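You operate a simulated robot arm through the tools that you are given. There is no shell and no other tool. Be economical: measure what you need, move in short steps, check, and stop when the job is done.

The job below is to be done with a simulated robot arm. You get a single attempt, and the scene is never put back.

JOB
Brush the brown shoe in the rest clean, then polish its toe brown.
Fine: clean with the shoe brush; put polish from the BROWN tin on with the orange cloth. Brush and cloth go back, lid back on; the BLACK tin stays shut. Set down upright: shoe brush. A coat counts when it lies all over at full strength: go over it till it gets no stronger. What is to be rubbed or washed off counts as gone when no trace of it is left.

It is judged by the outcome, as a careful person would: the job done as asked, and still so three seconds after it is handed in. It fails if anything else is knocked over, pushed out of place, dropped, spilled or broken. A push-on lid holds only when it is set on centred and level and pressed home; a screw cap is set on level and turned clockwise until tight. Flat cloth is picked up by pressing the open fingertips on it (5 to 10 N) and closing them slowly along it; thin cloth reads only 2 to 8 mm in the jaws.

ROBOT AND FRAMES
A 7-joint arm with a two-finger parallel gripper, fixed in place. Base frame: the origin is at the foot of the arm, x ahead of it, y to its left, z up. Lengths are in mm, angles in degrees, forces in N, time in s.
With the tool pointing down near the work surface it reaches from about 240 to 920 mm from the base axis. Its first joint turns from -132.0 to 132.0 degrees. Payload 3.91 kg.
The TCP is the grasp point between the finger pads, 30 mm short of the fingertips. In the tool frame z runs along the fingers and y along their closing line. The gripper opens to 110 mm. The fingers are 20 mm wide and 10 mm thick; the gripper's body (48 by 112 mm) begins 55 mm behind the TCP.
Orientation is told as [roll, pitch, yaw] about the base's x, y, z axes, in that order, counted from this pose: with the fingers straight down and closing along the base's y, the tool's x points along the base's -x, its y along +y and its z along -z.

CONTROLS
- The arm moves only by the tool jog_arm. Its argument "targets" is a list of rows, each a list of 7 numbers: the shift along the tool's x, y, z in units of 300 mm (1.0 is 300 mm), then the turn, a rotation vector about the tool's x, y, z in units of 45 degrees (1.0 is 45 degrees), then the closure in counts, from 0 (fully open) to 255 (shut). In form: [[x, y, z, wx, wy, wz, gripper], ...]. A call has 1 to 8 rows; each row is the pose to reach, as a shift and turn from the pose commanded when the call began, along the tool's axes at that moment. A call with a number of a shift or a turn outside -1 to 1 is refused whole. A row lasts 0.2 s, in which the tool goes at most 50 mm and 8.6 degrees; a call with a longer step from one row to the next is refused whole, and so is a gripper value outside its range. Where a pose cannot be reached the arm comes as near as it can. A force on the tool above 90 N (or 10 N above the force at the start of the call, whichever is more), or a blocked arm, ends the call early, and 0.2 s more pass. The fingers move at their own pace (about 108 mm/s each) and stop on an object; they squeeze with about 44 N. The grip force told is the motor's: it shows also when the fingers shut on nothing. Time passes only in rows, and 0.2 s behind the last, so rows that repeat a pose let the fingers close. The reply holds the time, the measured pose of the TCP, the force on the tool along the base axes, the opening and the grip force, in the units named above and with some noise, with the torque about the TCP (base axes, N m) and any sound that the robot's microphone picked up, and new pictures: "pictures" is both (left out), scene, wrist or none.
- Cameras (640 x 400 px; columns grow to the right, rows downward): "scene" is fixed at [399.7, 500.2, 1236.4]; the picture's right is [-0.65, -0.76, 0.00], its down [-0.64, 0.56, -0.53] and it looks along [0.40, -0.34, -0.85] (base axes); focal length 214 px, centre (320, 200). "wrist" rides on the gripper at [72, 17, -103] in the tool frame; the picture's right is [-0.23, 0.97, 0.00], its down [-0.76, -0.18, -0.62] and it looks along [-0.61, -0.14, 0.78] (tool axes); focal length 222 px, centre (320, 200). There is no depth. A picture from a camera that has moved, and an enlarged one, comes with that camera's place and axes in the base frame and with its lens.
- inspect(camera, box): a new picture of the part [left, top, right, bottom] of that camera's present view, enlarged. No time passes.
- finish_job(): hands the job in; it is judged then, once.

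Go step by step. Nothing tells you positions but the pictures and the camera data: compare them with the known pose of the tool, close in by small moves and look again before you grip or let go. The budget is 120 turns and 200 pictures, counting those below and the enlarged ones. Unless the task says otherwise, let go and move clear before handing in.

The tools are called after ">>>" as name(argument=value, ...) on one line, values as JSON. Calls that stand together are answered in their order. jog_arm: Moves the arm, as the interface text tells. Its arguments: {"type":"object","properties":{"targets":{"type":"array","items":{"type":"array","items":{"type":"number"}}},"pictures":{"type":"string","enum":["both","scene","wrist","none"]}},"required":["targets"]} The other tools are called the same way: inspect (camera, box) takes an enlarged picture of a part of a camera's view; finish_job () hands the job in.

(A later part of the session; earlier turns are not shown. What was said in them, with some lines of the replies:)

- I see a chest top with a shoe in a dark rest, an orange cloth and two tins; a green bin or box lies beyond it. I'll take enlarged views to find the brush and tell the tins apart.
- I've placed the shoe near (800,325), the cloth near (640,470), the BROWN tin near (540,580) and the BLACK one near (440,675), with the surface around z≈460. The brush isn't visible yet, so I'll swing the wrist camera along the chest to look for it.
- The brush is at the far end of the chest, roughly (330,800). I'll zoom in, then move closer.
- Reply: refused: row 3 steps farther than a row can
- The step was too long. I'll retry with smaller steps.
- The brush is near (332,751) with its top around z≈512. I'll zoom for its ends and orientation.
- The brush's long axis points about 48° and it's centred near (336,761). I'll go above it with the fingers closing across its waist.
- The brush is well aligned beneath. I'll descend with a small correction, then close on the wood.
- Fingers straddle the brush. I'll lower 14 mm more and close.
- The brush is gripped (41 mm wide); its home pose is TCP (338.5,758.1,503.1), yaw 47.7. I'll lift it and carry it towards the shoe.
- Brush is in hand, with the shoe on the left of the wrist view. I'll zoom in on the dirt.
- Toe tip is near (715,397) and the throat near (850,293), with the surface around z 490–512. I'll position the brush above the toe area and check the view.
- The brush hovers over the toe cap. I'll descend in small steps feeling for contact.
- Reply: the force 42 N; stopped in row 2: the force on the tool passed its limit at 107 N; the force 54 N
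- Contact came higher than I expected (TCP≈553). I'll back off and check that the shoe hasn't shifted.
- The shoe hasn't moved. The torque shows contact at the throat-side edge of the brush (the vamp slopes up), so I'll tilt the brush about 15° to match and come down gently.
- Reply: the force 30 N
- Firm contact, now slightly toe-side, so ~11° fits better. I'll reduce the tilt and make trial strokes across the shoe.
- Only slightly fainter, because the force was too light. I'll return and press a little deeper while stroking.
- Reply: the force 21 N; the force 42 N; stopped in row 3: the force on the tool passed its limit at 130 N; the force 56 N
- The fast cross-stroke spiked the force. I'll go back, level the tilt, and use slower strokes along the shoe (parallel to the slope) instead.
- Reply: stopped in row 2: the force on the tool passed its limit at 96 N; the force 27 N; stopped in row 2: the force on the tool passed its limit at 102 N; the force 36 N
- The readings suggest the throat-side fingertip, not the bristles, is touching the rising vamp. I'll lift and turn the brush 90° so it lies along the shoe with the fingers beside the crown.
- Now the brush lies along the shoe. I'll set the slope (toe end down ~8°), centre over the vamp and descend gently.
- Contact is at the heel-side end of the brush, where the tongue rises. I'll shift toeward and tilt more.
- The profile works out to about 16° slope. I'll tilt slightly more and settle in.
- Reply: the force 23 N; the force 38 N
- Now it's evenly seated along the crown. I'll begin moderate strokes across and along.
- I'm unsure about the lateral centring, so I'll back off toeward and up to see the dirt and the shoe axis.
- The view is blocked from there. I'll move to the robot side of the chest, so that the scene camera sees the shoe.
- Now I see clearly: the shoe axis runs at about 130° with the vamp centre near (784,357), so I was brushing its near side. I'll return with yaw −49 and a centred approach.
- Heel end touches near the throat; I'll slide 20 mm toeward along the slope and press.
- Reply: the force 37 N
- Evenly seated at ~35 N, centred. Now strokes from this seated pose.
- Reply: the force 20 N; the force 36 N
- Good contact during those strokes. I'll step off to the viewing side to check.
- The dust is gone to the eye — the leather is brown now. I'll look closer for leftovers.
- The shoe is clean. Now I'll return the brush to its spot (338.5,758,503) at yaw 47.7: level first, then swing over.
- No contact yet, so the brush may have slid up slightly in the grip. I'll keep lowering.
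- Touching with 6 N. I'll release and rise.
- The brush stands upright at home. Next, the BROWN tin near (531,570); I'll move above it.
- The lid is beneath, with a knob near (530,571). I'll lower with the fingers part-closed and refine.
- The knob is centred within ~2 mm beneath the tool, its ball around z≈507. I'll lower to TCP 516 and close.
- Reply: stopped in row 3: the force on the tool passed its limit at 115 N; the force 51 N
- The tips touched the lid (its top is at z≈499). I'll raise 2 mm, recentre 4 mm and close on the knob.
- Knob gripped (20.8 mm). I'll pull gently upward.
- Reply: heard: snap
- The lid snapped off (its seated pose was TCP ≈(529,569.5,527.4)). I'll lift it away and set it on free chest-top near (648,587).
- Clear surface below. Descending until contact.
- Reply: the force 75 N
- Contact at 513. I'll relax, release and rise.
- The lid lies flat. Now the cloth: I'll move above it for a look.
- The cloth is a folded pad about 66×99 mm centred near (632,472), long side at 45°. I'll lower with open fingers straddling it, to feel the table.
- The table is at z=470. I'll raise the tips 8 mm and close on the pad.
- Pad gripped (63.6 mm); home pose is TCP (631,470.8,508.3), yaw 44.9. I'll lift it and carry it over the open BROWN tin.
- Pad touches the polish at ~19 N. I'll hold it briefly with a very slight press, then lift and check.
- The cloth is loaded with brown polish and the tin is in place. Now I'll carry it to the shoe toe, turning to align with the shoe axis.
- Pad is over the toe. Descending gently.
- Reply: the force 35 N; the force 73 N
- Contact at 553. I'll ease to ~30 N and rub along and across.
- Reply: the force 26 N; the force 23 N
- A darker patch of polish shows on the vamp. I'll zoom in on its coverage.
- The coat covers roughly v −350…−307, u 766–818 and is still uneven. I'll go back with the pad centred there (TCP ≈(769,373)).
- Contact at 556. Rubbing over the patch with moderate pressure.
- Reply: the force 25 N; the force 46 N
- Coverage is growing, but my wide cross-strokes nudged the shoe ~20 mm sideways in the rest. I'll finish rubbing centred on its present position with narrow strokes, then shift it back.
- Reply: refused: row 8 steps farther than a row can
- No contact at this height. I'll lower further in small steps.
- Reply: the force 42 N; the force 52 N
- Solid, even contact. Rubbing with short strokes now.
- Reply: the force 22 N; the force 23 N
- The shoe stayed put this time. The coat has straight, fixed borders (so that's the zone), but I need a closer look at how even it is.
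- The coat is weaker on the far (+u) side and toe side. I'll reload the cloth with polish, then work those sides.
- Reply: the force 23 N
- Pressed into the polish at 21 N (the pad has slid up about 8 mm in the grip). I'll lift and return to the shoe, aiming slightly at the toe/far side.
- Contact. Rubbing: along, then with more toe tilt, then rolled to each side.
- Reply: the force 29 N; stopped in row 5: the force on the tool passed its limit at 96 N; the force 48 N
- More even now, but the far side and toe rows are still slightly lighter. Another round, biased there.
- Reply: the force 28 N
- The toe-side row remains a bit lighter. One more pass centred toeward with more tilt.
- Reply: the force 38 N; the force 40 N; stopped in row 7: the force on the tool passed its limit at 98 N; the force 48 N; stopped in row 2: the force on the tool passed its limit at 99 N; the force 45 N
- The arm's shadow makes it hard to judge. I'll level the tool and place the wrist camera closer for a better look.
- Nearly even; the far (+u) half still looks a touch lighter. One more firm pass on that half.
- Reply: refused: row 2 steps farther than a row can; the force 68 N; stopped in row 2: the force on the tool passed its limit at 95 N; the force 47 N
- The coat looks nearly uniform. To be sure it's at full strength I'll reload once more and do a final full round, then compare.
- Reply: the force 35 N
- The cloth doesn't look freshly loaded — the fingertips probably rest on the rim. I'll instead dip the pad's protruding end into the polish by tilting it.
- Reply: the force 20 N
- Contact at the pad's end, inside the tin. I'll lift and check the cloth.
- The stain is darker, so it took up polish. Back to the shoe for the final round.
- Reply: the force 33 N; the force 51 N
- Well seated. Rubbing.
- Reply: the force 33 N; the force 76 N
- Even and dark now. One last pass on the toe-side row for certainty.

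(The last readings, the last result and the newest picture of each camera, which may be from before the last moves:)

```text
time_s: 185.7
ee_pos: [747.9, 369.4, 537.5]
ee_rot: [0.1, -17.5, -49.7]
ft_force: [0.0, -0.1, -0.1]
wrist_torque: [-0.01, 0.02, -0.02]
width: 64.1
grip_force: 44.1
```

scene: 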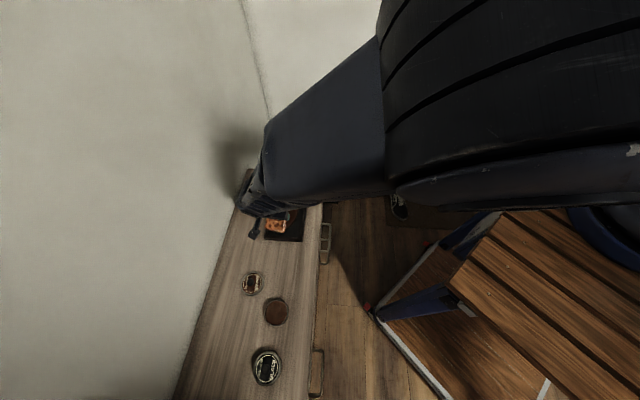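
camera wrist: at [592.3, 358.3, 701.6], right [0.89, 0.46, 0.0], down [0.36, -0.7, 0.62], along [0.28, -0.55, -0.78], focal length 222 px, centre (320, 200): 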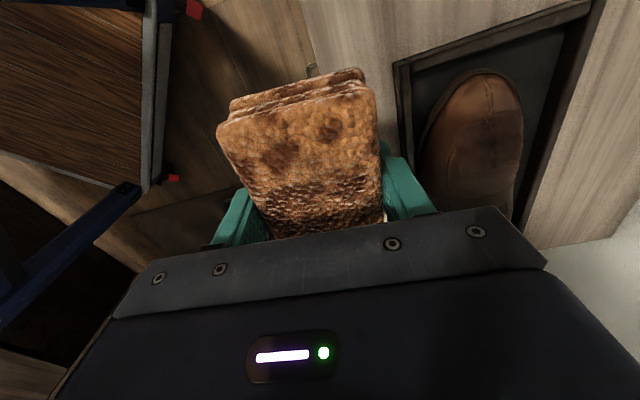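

>>> jog_arm(targets=[[0, 0, 0.008, 0, 0, 0, 255], [0, 0, 0.015, 0, 0, 0, 255], [0, 0, 0.021, 0, 0, 0, 255]], pictures="none")

>>> jog_arm(targets=[[0.02, 0, 0.005, 0, 0, 0, 255], [-0.02, 0, 0.007, 0, 0, 0, 255], [0.02, 0, 0.008, 0, 0, 0, 255], [-0.02, 0.01, 0.008, 0.08, 0, 0, 255], [0.02, 0.01, 0.008, 0.1, 0, 0, 255], [-0.02, 0, 0.008, 0, 0, 0, 255], [0.02, 0, 0.008, -0.06, 0, 0, 255], [-0.02, 0, 0.008, -0.06, 0, 0, 255]], pictures="none")

>>> jog_arm(targets=[[0.02, 0, 0.001, 0.06, 0, 0, 255], [-0.02, 0, 0.001, 0.06, 0.05, 0, 255], [0.02, 0, 0.001, 0.06, 0.05, 0, 255], [-0.02, 0.01, 0.001, 0.12, 0.05, 0, 255], [0.02, 0.01, 0.001, 0.12, 0.05, 0, 255], [-0.02, 0, 0.001, 0.06, 0, 0, 255], [0.02, 0, 0.0, 0.06, 0, 0, 255], [0, 0, 0.0, 0.06, 0, 0, 255]], pictures="none")

>>> jog_arm(targets=[[0, 0, -0.1, 0, 0, 0, 255], [0, -0.05, -0.2, 0, 0.12, 0, 255], [0, -0.2, -0.23, 0, 0.25, 0, 255], [0, -0.35, -0.23, 0, 0.38, 0, 255], [0, -0.47, -0.23, 0, 0.38, 0, 255]], pictures="none")

>>> inspect(camera="wrist", box=[440, 20, 560, 165])

>>> inspect(camera="scene", box=[280, 200, 312, 232])

```text
time_s: 186.4
ee_pos: [749.1, 368.9, 533.0]
ee_rot: [0.0, -17.4, -49.6]
ft_force: [-6.2, -0.4, 11.9]
wrist_torque: [-0.29, 0.39, -0.11]
width: 64.0
grip_force: 44.0
```

```text
time_s: 188.1
ee_pos: [747.3, 368.8, 534.3]
ee_rot: [2.1, -17.6, -49.7]
ft_force: [-22.8, -8.7, 40.5]
wrist_torque: [-1.36, 1.47, -0.29]
width: 64.0
grip_force: 44.5
stopped in row 8: the force on the tool passed its limit at 101 N (the readings are from after the stop); the commanded pose is now the measured one
```

```text
time_s: 189.9
ee_pos: [747.0, 369.2, 531.5]
ee_rot: [-0.5, -17.5, -49.8]
ft_force: [-9.0, 6.5, 10.7]
wrist_torque: [-0.09, 0.5, -0.38]
width: 63.9
grip_force: 43.9
```

```text
time_s: 191.1
ee_pos: [627.8, 293.0, 598.5]
ee_rot: [-0.5, -0.5, -49.8]
ft_force: [-0.2, 0.4, 0.5]
wrist_torque: [-0.02, -0.02, 0.0]
width: 63.8
grip_force: 44.4
```

```text
2.76 times, centred on (500, 92) of wrist
camera zoom: at [595.1, 361.1, 701.8], right [0.89, 0.45, -0.01], down [0.36, -0.69, 0.63], along [0.28, -0.56, -0.78], focal length 613 px, centre (-177, 497)
```

zoom: 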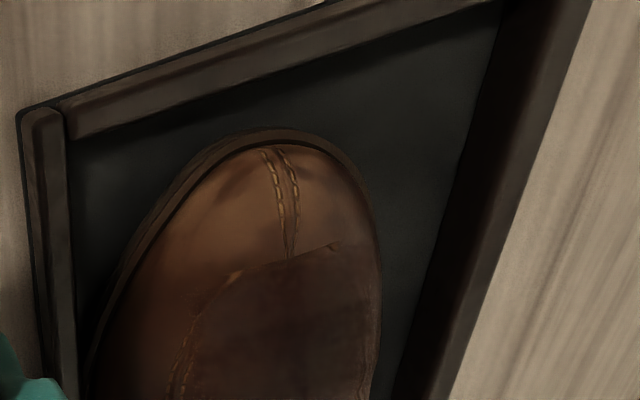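

```text
12.50 times, centred on (296, 216) of scene
camera zoom: at [399.7, 500.2, 1236.4], right [-0.65, -0.76, 0.0], down [-0.64, 0.56, -0.53], along [0.4, -0.34, -0.85], focal length 2681 px, centre (620, 0)
```

zoom: 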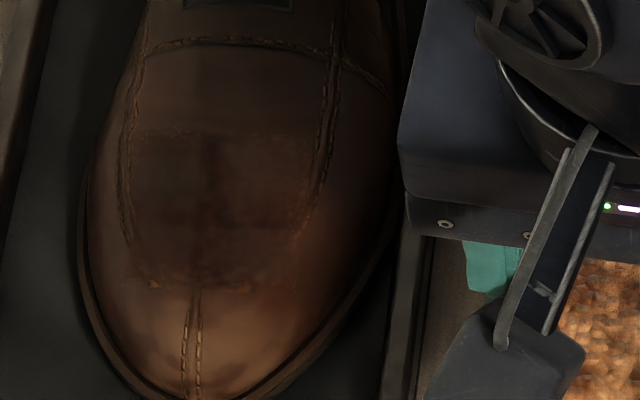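

The coat no longer changes: done. I'd like to nudge the shoe back sideways to where it sat, by pressing the pad on the crown and drawing it +u about 20 mm.

>>> jog_arm(targets=[[-0.02, 0.13, 0, 0, 0, 0, 255], [-0.05, 0.27, 0, 0, 0, 0, 255], [-0.07, 0.4, 0, 0, -0.1, 0, 255], [-0.085, 0.465, 0.03, 0, -0.23, 0, 255], [-0.085, 0.465, 0.1, 0, -0.36, 0, 255], [-0.085, 0.465, 0.15, 0, -0.36, 0, 255]], pictures="none")

>>> jog_arm(targets=[[0, 0, 0.015, 0, 0, 0, 255], [0, 0, 0.03, 0, 0, 0, 255], [0, 0, 0.04, 0, 0, 0, 255]], pictures="none")

```text
time_s: 192.5
ee_pos: [752.5, 363.7, 552.5]
ee_rot: [-0.5, -16.8, -49.8]
ft_force: [0.3, -0.1, 0.6]
wrist_torque: [0.02, -0.01, 0.01]
width: 63.7
grip_force: 43.6
```

```text
time_s: 193.3
ee_pos: [754.3, 360.8, 541.8]
ee_rot: [-0.5, -16.7, -49.6]
ft_force: [-0.6, 0.4, 0.8]
wrist_torque: [0.02, 0.03, 0.04]
width: 63.8
grip_force: 43.8
```

>>> jog_arm(targets=[[0, 0, 0.01, 0, 0, 0, 255], [0, 0, 0.018, 0, 0, 0, 255], [0, 0.02, 0.018, 0, 0, 0, 255], [0, 0.04, 0.018, 0, 0, 0, 255], [0, 0.06, 0.018, 0, 0, 0, 255], [0, 0.08, 0.018, 0, 0, 0, 255], [0, 0.1, 0.018, 0, 0, 0, 255]], pictures="none")

>>> jog_arm(targets=[[0, 0, -0.1, 0, 0, 0, 255], [0, -0.05, -0.2, 0, 0.12, 0, 255], [0, -0.2, -0.23, 0, 0.25, 0, 255], [0, -0.35, -0.23, 0, 0.36, 0, 255], [0, -0.5, -0.23, 0, 0.36, 0, 255]], pictures="wrist")

>>> inspect(camera="scene", box=[276, 190, 320, 236])

```text
time_s: 194.9
ee_pos: [776.1, 381.8, 538.0]
ee_rot: [-0.3, -16.7, -49.8]
ft_force: [-64.7, 1.2, 90.2]
wrist_torque: [-1.45, 5.07, -2.89]
width: 64.1
grip_force: 43.5
```

```text
time_s: 196.1
ee_pos: [647.4, 300.4, 605.1]
ee_rot: [-0.4, -0.5, -49.7]
ft_force: [-0.7, -0.2, -0.1]
wrist_torque: [-0.01, 0.01, -0.02]
width: 63.8
grip_force: 44.4
camera wrist: at [616.0, 367.7, 707.4], right [0.89, 0.45, -0.01], down [0.36, -0.69, 0.63], along [0.28, -0.56, -0.78], focal length 222 px, centre (320, 200)
```

wrist: 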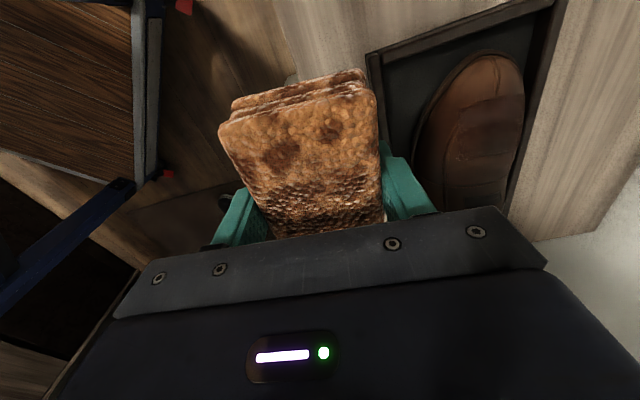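

```text
8.70 times, centred on (298, 213) of scene
camera zoom: at [399.7, 500.2, 1236.4], right [-0.65, -0.76, 0.0], down [-0.64, 0.56, -0.53], along [0.4, -0.34, -0.85], focal length 1865 px, centre (511, 87)
```

zoom: 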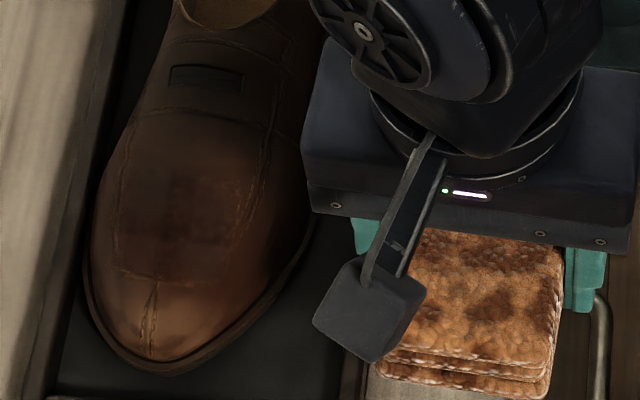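

The shoe is back exactly where it was, and the coat is intact. Now I'll return the cloth to its home pose (631,471), yaw 44.9.

>>> jog_arm(targets=[[0.04, 0.03, -0.02, 0, 0, -0.17, 255], [0.08, 0.06, -0.04, 0, 0, -0.34, 255], [0.12, 0.09, -0.05, 0, 0, -0.51, 255], [0.16, 0.12, -0.05, 0, 0, -0.68, 255], [0.2, 0.15, -0.05, 0, 0, -0.85, 255], [0.233, 0.163, -0.05, 0, 0, -1, 255]], pictures="none")

>>> jog_arm(targets=[[0.01, 0.05, 0, 0, 0, -0.17, 255], [0.02, 0.1, 0, 0, 0, -0.34, 255], [0.03, 0.15, 0, 0, 0, -0.51, 255], [0.04, 0.2, 0, 0, 0, -0.68, 255], [0.05, 0.25, 0, 0, 0, -0.85, 255], [0.05, 0.28, 0, 0, 0, -1, 255]], pictures="none")

```text
time_s: 197.5
ee_pos: [642.8, 384.8, 617.4]
ee_rot: [-0.8, 0.1, -4.9]
ft_force: [0.1, -0.7, -1.0]
wrist_torque: [-0.02, -0.01, 0.01]
width: 63.8
grip_force: 43.9
```

```text
time_s: 198.9
ee_pos: [636.4, 467.8, 617.8]
ee_rot: [-0.6, 0.6, 40.2]
ft_force: [-0.5, 0.3, 0.3]
wrist_torque: [0.0, -0.02, 0.01]
width: 63.7
grip_force: 44.4
```

>>> jog_arm(targets=[[0.007, 0.019, 0.08, -0.013, -0.013, -0.105, 255], [0.007, 0.019, 0.2, -0.013, -0.013, -0.105, 255], [0.007, 0.019, 0.31, -0.013, -0.013, -0.105, 255], [0.007, 0.019, 0.35, -0.013, -0.013, -0.105, 255]], pictures="wrist")

>>> jog_arm(targets=[[0, 0, 0.01, 0, 0, 0, 255], [0, 0, 0.02, 0, 0, 0, 255]], pictures="none")

>>> jog_arm(targets=[[0, 0, 0.008, 0, 0, 0, 255]], pictures="none")

```text
time_s: 199.9
ee_pos: [630.1, 471.8, 512.5]
ee_rot: [0.1, -0.1, 44.7]
ft_force: [0.1, -0.7, -1.0]
wrist_torque: [0.02, 0.01, 0.01]
width: 63.9
grip_force: 43.8
camera wrist: at [567.7, 432.2, 615.7], right [-0.53, 0.85, 0.0], down [0.66, 0.41, 0.62], along [0.53, 0.33, -0.78], focal length 222 px, centre (320, 200)
```

wrist: 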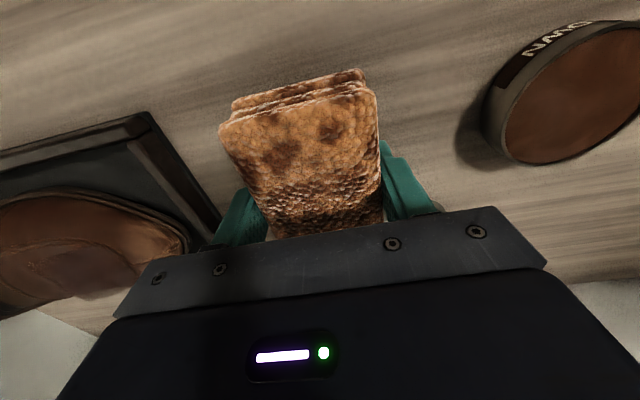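

```text
time_s: 200.5
ee_pos: [630.7, 472.0, 505.6]
ee_rot: [0.1, -0.1, 44.8]
ft_force: [0.0, -0.3, -0.7]
wrist_torque: [-0.01, 0.0, -0.01]
width: 63.8
grip_force: 44.3
```

```text
time_s: 200.9
ee_pos: [629.5, 470.5, 503.4]
ee_rot: [0.0, -0.1, 44.8]
ft_force: [-0.1, 0.1, -0.5]
wrist_torque: [0.01, -0.02, -0.01]
width: 63.7
grip_force: 43.9
```

>>> jog_arm(targets=[[0, 0, 0.007, 0, 0, 0, 255]], pictures="none")

>>> jog_arm(targets=[[0, 0, 0.005, 0, 0, 0, 255]], pictures="none")

```text
time_s: 201.3
ee_pos: [629.5, 471.6, 501.5]
ee_rot: [0.2, -0.1, 44.8]
ft_force: [-0.5, -0.6, 0.0]
wrist_torque: [-0.01, -0.02, 0.04]
width: 64.0
grip_force: 44.3
```

```text
time_s: 201.7
ee_pos: [629.6, 470.9, 500.4]
ee_rot: [0.1, -0.1, 44.9]
ft_force: [-0.6, -1.9, 1.6]
wrist_torque: [-0.06, -0.05, -0.04]
width: 63.9
grip_force: 43.8
```

At table level. I'll release slowly and rise.

>>> jog_arm(targets=[[0, 0, 0, 0, 0, 0, 95], [0, 0, -0.003, 0, 0, 0, 70], [0, 0, -0.005, 0, 0, 0, 30], [0, 0, -0.005, 0, 0, 0, 0], [0, 0, -0.08, 0, 0, 0, 0], [0, 0, -0.22, 0, 0, 0, 0], [0, 0, -0.36, 0, 0, 0, 0]], pictures="both")

```text
time_s: 203.3
ee_pos: [629.9, 469.3, 605.8]
ee_rot: [0.1, -0.1, 44.9]
ft_force: [0.3, 0.0, -0.3]
wrist_torque: [0.03, 0.01, -0.01]
width: 109.7
grip_force: 0.0
camera wrist: at [567.6, 430.9, 709.5], right [-0.53, 0.85, 0.0], down [0.67, 0.41, 0.62], along [0.53, 0.33, -0.78], focal length 222 px, centre (320, 200)
```

scene: 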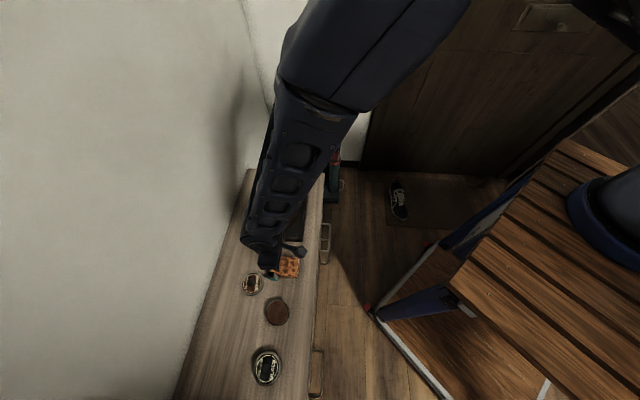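
wrist: 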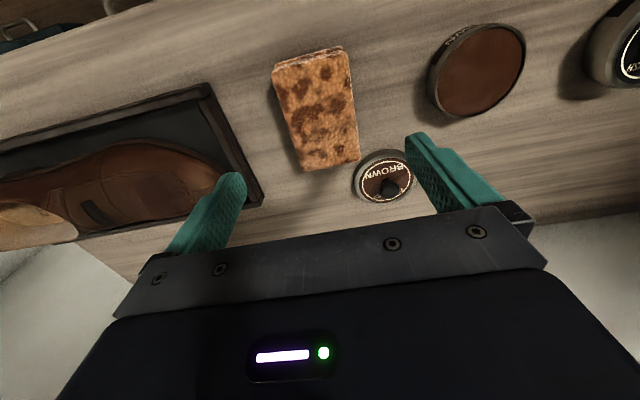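

The cloth is back flat in its place. Next the lid at (649.5,587.6).

>>> jog_arm(targets=[[-0.11, 0.08, 0, 0, 0, -0.03, 0], [-0.22, 0.15, 0, 0, 0, -0.06, 0], [-0.322, 0.23, 0, 0, 0, -0.06, 60], [-0.322, 0.23, 0.1, 0, 0, -0.06, 130], [-0.322, 0.23, 0.19, 0, 0, -0.06, 130]], pictures="wrist")

>>> inspect(camera="wrist", box=[220, 100, 420, 240])

```text
time_s: 204.5
ee_pos: [650.1, 588.2, 549.3]
ee_rot: [0.1, -0.2, 47.5]
ft_force: [-0.3, 0.3, 0.5]
wrist_torque: [-0.02, 0.01, 0.0]
width: 54.3
grip_force: 0.0
camera wrist: at [589.9, 546.0, 653.2], right [-0.57, 0.82, 0.0], down [0.64, 0.44, 0.63], along [0.52, 0.35, -0.78], focal length 222 px, centre (320, 200)
```

wrist: 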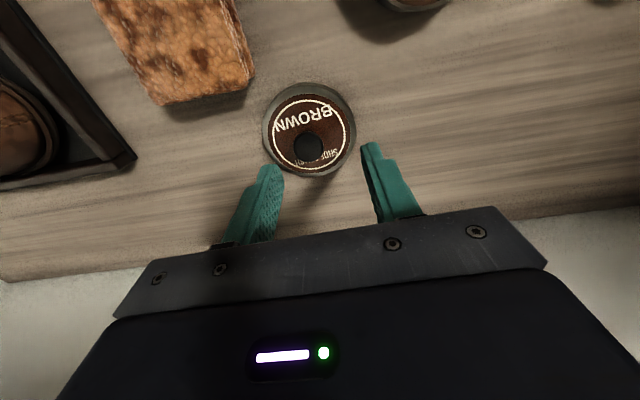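

```text
2.86 times, centred on (320, 170) of wrist
camera zoom: at [589.9, 546.0, 653.2], right [-0.57, 0.82, 0.0], down [0.64, 0.44, 0.63], along [0.52, 0.35, -0.78], focal length 635 px, centre (320, 286)
```

zoom: 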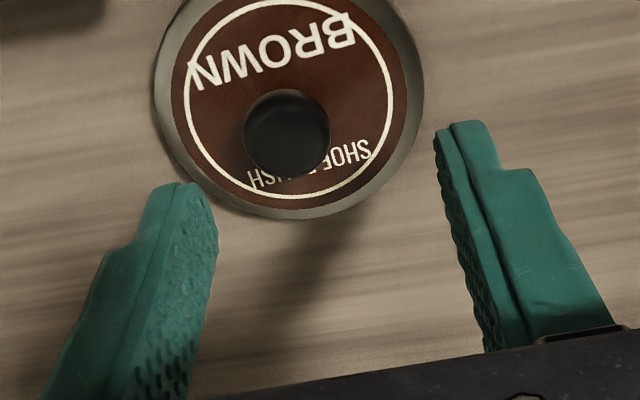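

The knob sits ~8 mm to one side. I'll correct and lower to the release height, then grip.

>>> jog_arm(targets=[[0.015, -0.026, 0.03, 0, 0, 0, 130], [0.015, -0.026, 0.07, 0, 0, 0, 130]], pictures="wrist")

>>> inspect(camera="wrist", box=[220, 100, 420, 240])

```text
time_s: 205.1
ee_pos: [651.4, 578.3, 527.4]
ee_rot: [0.1, -0.1, 47.6]
ft_force: [-0.4, 0.0, 0.2]
wrist_torque: [-0.02, 0.0, 0.01]
width: 53.9
grip_force: 0.0
camera wrist: at [591.4, 537.3, 631.8], right [-0.57, 0.82, 0.0], down [0.64, 0.44, 0.62], along [0.51, 0.35, -0.78], focal length 222 px, centre (320, 200)
```

wrist: 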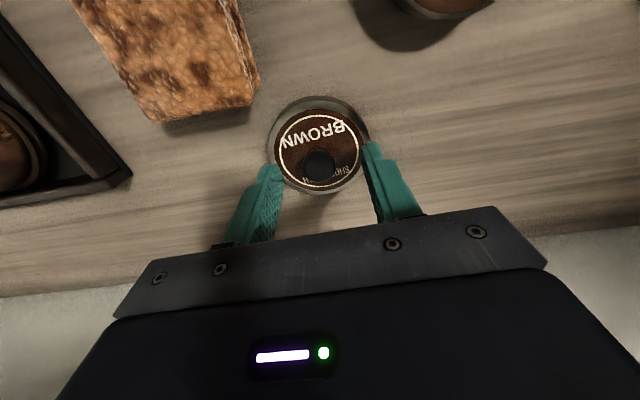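

```text
2.86 times, centred on (320, 170) of wrist
camera zoom: at [591.4, 537.3, 631.8], right [-0.57, 0.82, 0.0], down [0.64, 0.44, 0.62], along [0.51, 0.35, -0.78], focal length 635 px, centre (320, 286)
```

zoom: 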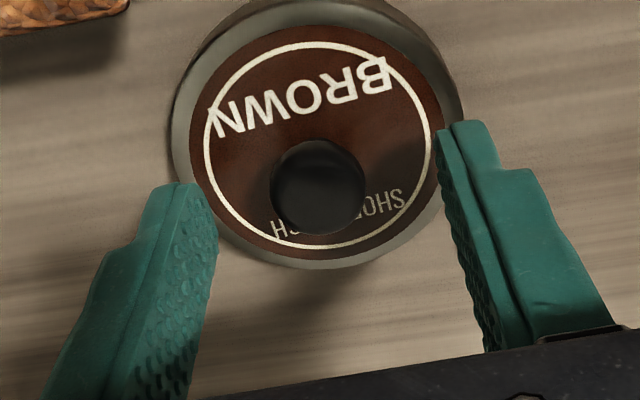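

>>> jog_arm(targets=[[0.007, 0, 0.025, 0, 0, 0, 130], [0.007, 0, 0.041, 0, 0, 0, 130], [0.007, 0, 0.041, 0, 0, 0, 190], [0.007, 0, 0.041, 0, 0, 0, 255], [0.007, 0, 0.041, 0, 0, 0, 255]], pictures="wrist")

```text
time_s: 206.3
ee_pos: [649.9, 576.8, 517.1]
ee_rot: [0.1, -0.1, 47.4]
ft_force: [-0.8, 0.5, -0.7]
wrist_torque: [0.02, -0.02, -0.01]
width: 21.0
grip_force: 44.0
camera wrist: at [589.9, 535.5, 620.2], right [-0.57, 0.82, 0.0], down [0.65, 0.44, 0.62], along [0.51, 0.35, -0.78], focal length 222 px, centre (320, 200)
```

wrist: 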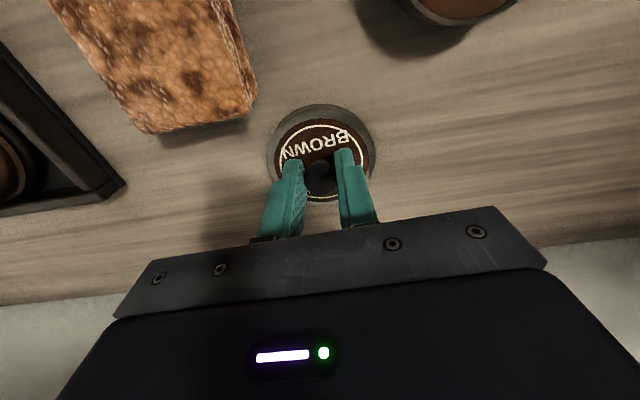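

Lid gripped. I'll lift it and check where exactly the tin stands.

>>> jog_arm(targets=[[0, 0, -0.1, 0, 0, 0, 255], [0, 0, -0.24, 0, 0, 0, 255], [0, 0, -0.36, 0, 0, 0, 255]], pictures="both")

>>> inspect(camera="wrist", box=[240, 0, 520, 200])

>>> inspect(camera="scene", box=[240, 280, 310, 340])

```text
time_s: 207.1
ee_pos: [649.1, 576.0, 624.6]
ee_rot: [0.1, -0.1, 47.7]
ft_force: [0.1, -0.2, -0.4]
wrist_torque: [0.0, 0.0, 0.01]
width: 20.9
grip_force: 43.8
camera wrist: at [589.0, 534.4, 728.2], right [-0.57, 0.82, 0.0], down [0.65, 0.44, 0.62], along [0.51, 0.35, -0.78], focal length 222 px, centre (320, 200)
```

scene: 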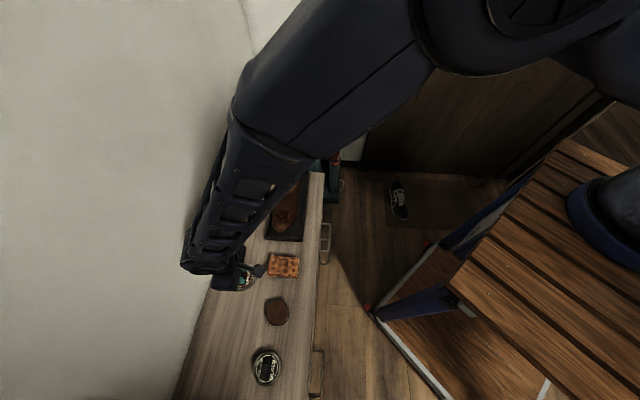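
wrist: 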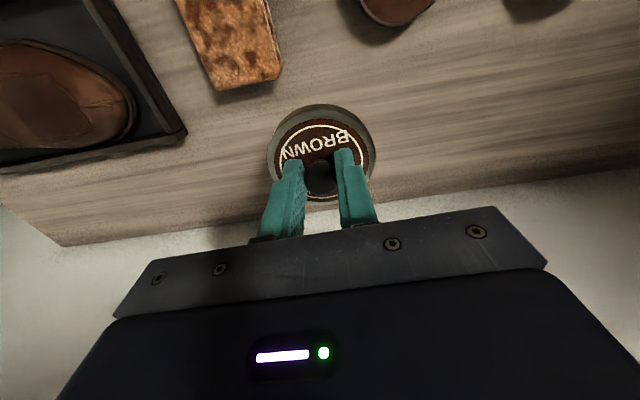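

```text
2.00 times, centred on (380, 100) of wrist
camera zoom: at [589.0, 534.4, 728.2], right [-0.57, 0.82, 0.0], down [0.65, 0.44, 0.62], along [0.51, 0.35, -0.78], focal length 444 px, centre (200, 400)
```

zoom: 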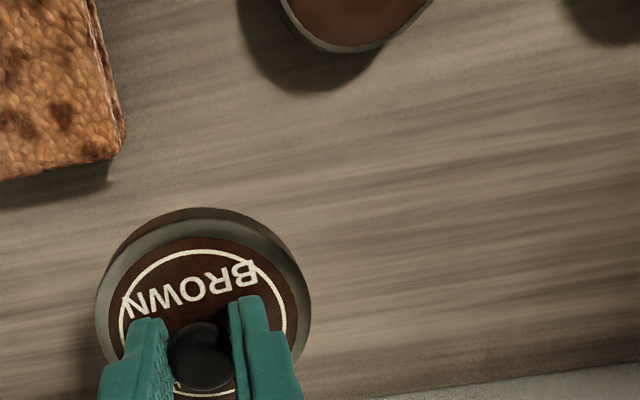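

```text
6.67 times, centred on (275, 310) of scene
camera zoom: at [399.7, 500.2, 1236.4], right [-0.65, -0.76, 0.0], down [-0.64, 0.56, -0.53], along [0.4, -0.34, -0.85], focal length 1430 px, centre (620, -533)
```

zoom: 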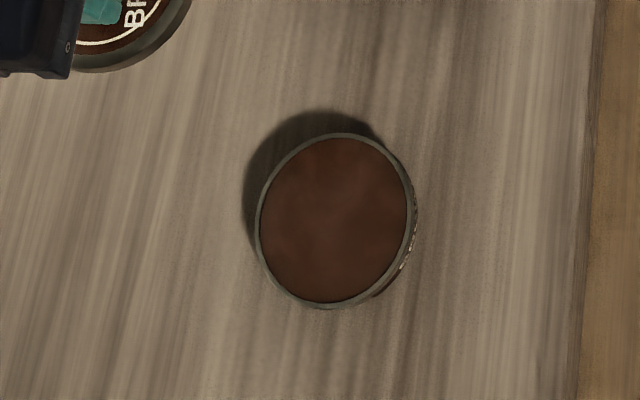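

By relative comparison the tin has shifted ≈(−2,−2.5) mm and the lid is held ≈5.5 mm differently along the finger width. My target TCP is ≈(523,563). I'll approach above it and verify visually.

>>> jog_arm(targets=[[0.1, 0.09, 0, 0, 0, 0, 255], [0.2, 0.18, 0, 0, 0, 0, 255], [0.315, 0.28, 0.02, 0, 0, 0, 255], [0.315, 0.28, 0.12, 0, 0, 0, 255], [0.315, 0.28, 0.23, 0, 0, 0, 255], [0.315, 0.28, 0.255, 0, 0, 0, 255]], pictures="wrist")

>>> inspect(camera="wrist", box=[220, 70, 420, 220])

>>> inspect(camera="scene", box=[240, 280, 310, 340])

```text
time_s: 208.5
ee_pos: [523.7, 564.6, 547.9]
ee_rot: [0.1, -0.1, 47.5]
ft_force: [0.5, -0.8, -0.1]
wrist_torque: [0.01, 0.0, 0.0]
width: 20.6
grip_force: 43.7
camera wrist: at [462.9, 521.7, 652.2], right [-0.56, 0.83, 0.0], down [0.64, 0.44, 0.62], along [0.51, 0.35, -0.78], focal length 222 px, centre (320, 200)
```

wrist: 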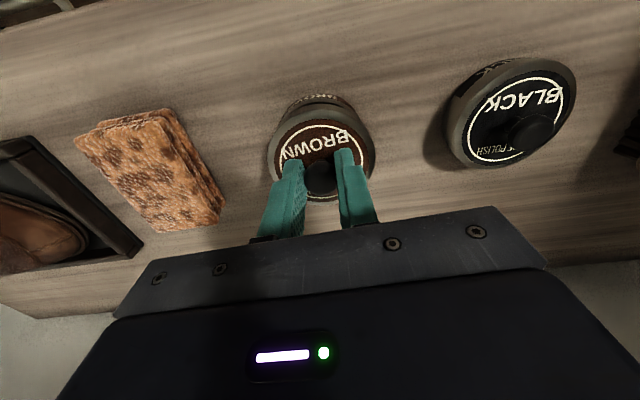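

```text
2.67 times, centred on (320, 145) of wrist
camera zoom: at [462.9, 521.7, 652.2], right [-0.56, 0.83, 0.0], down [0.64, 0.44, 0.62], along [0.51, 0.35, -0.78], focal length 592 px, centre (320, 347)
```

zoom: 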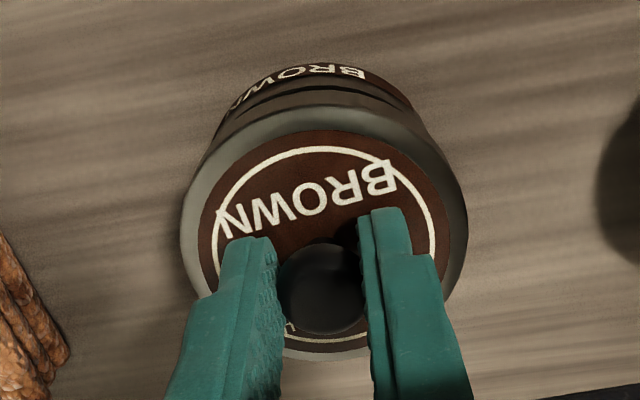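

```text
6.67 times, centred on (275, 310) of scene
camera zoom: at [399.7, 500.2, 1236.4], right [-0.65, -0.76, 0.0], down [-0.64, 0.56, -0.53], along [0.4, -0.34, -0.85], focal length 1430 px, centre (620, -533)
```

zoom: 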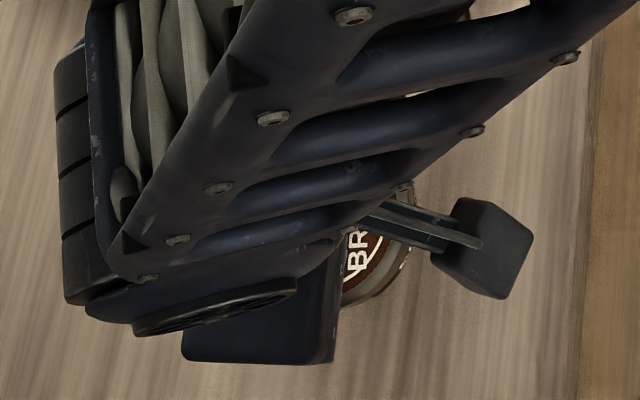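

Lid and tin line up sideways, and the lid needs ~2 mm toward the robot. I'll adjust, then lower and press.

>>> jog_arm(targets=[[0.007, -0.001, 0.01, 0, 0, 0, 255], [0.007, -0.001, 0.03, 0, 0, 0, 255]], pictures="wrist")

>>> inspect(camera="wrist", box=[220, 70, 420, 220])

```text
time_s: 209.1
ee_pos: [523.5, 561.9, 540.0]
ee_rot: [0.2, -0.1, 47.5]
ft_force: [-0.1, 0.8, -0.5]
wrist_torque: [0.02, -0.02, -0.02]
width: 20.9
grip_force: 44.2
camera wrist: at [462.2, 520.1, 643.2], right [-0.57, 0.82, 0.0], down [0.64, 0.44, 0.62], along [0.51, 0.35, -0.78], focal length 222 px, centre (320, 200)
```

wrist: 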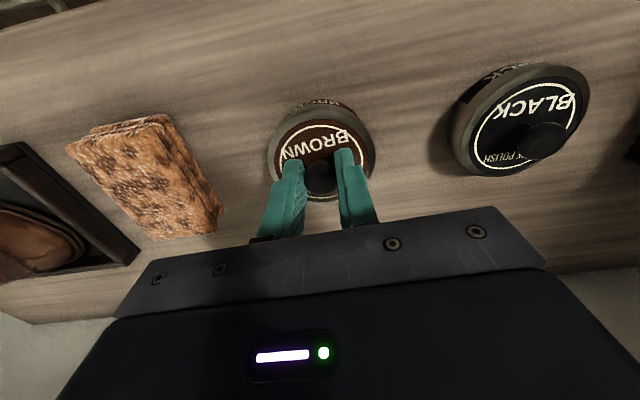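

```text
2.67 times, centred on (320, 145) of wrist
camera zoom: at [462.2, 520.1, 643.2], right [-0.57, 0.82, 0.0], down [0.64, 0.44, 0.62], along [0.51, 0.35, -0.78], focal length 592 px, centre (320, 347)
```

zoom: 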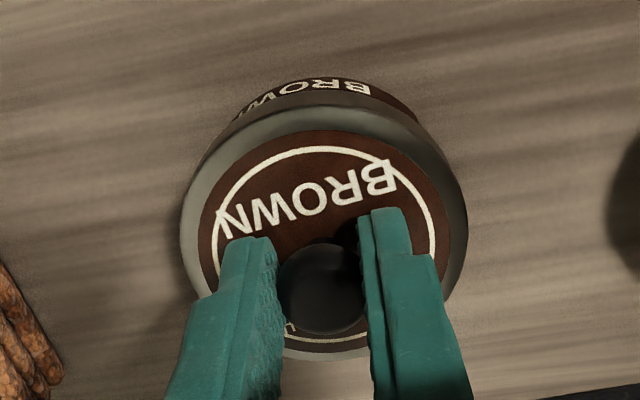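

Aligned now. Lowering onto the tin.

>>> jog_arm(targets=[[0, 0, 0.012, 0, 0, 0, 255], [0, 0, 0.022, 0, 0, 0, 255]], pictures="none")

>>> jog_arm(targets=[[0, 0, 0.007, 0, 0, 0, 255]], pictures="none")

```text
time_s: 209.7
ee_pos: [523.6, 560.8, 532.9]
ee_rot: [0.1, -0.1, 47.5]
ft_force: [0.2, -0.5, -1.7]
wrist_torque: [0.01, 0.03, -0.01]
width: 20.8
grip_force: 43.7
```

```text
time_s: 210.1
ee_pos: [522.8, 562.2, 530.4]
ee_rot: [0.1, -0.1, 47.6]
ft_force: [-1.1, -0.1, -0.6]
wrist_torque: [-0.03, -0.01, -0.01]
width: 20.6
grip_force: 44.2
```

>>> jog_arm(targets=[[0, 0, 0.005, 0, 0, 0, 255]], pictures="none")

>>> jog_arm(targets=[[0, 0, 0.006, 0, 0, 0, 255]], pictures="none")

>>> jog_arm(targets=[[0, 0, 0.006, 0, 0, 0, 255]], pictures="wrist")

```text
time_s: 210.5
ee_pos: [523.5, 562.6, 531.5]
ee_rot: [0.2, -0.2, 47.6]
ft_force: [-4.9, -1.1, 20.7]
wrist_torque: [-0.18, 0.2, -0.03]
width: 20.8
grip_force: 44.3
heard: snap
```

```text
time_s: 210.9
ee_pos: [524.0, 562.1, 529.1]
ee_rot: [0.1, -0.3, 47.6]
ft_force: [-7.8, -3.4, 44.8]
wrist_torque: [0.12, -0.05, -0.09]
width: 21.2
grip_force: 43.9
```

```text
time_s: 211.3
ee_pos: [523.2, 562.9, 527.2]
ee_rot: [0.1, -0.3, 47.6]
ft_force: [-4.3, 3.1, 51.1]
wrist_torque: [0.24, -0.08, -0.05]
width: 20.8
grip_force: 44.3
camera wrist: at [463.0, 521.0, 630.9], right [-0.57, 0.82, 0.0], down [0.64, 0.44, 0.63], along [0.52, 0.36, -0.78], focal length 222 px, centre (320, 200)
5 turns are left
```

wrist: 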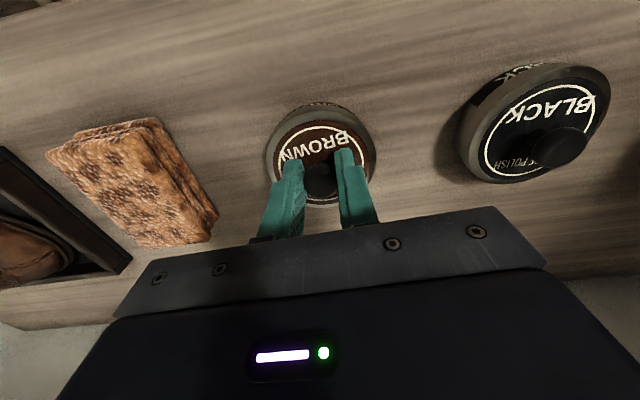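

The lid snapped home and held at 51 N. Now I'll relax, release and move up clear.

>>> jog_arm(targets=[[0, 0, -0.006, 0, 0, 0, 255], [0, 0, -0.006, 0, 0, 0, 170], [0, 0, -0.006, 0, 0, 0, 120], [0, 0, -0.006, 0, 0, 0, 120], [0, 0, -0.06, 0, 0, 0, 120], [0, 0, -0.2, 0, 0, 0, 60], [0, 0, -0.35, 0, 0, 0, 0], [0, 0, -0.5, 0, 0, 0, 0]], pictures="both")

```text
time_s: 213.1
ee_pos: [524.5, 562.5, 675.3]
ee_rot: [0.0, 0.0, 47.6]
ft_force: [0.6, 0.3, 0.1]
wrist_torque: [0.01, -0.02, 0.02]
width: 109.9
grip_force: 0.1
camera wrist: at [463.1, 520.1, 779.1], right [-0.57, 0.82, 0.0], down [0.65, 0.44, 0.62], along [0.51, 0.35, -0.78], focal length 222 px, centre (320, 200)
4 turns are left
```

scene: 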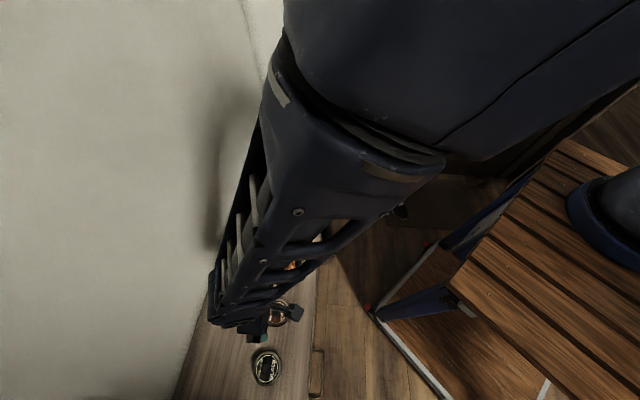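
wrist: 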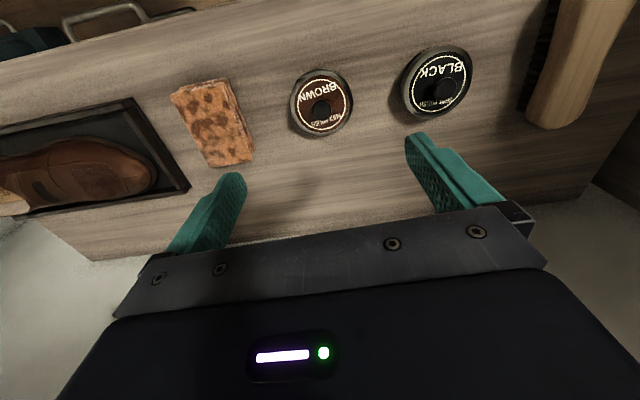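

The lid is on level, the cloth and brush are back, the shoe is clean with its toe coated, and the BLACK tin is untouched, so I'm handing in.

>>> finish_job()

```text
The job is handed in.
```

I brushed the brown shoe clean and polished its toe from the BROWN tin until more rubbing made no visible difference. The job is handed in; I haven't seen the verdict.

- **Brush:** it is back in its place, standing upright.
- **Cloth:** it is back in its place, with polish stains on it.
- **BROWN tin:** the lid snapped on and held when pressed at about 51 N. The tin itself sits roughly 3 mm from where it started.
- **Shoe:** some of my rubbing strokes slid it about 25 mm sideways in the rest. I pushed it back, and in the camera view it lined up with its original spot.
- **BLACK tin:** I never opened it.
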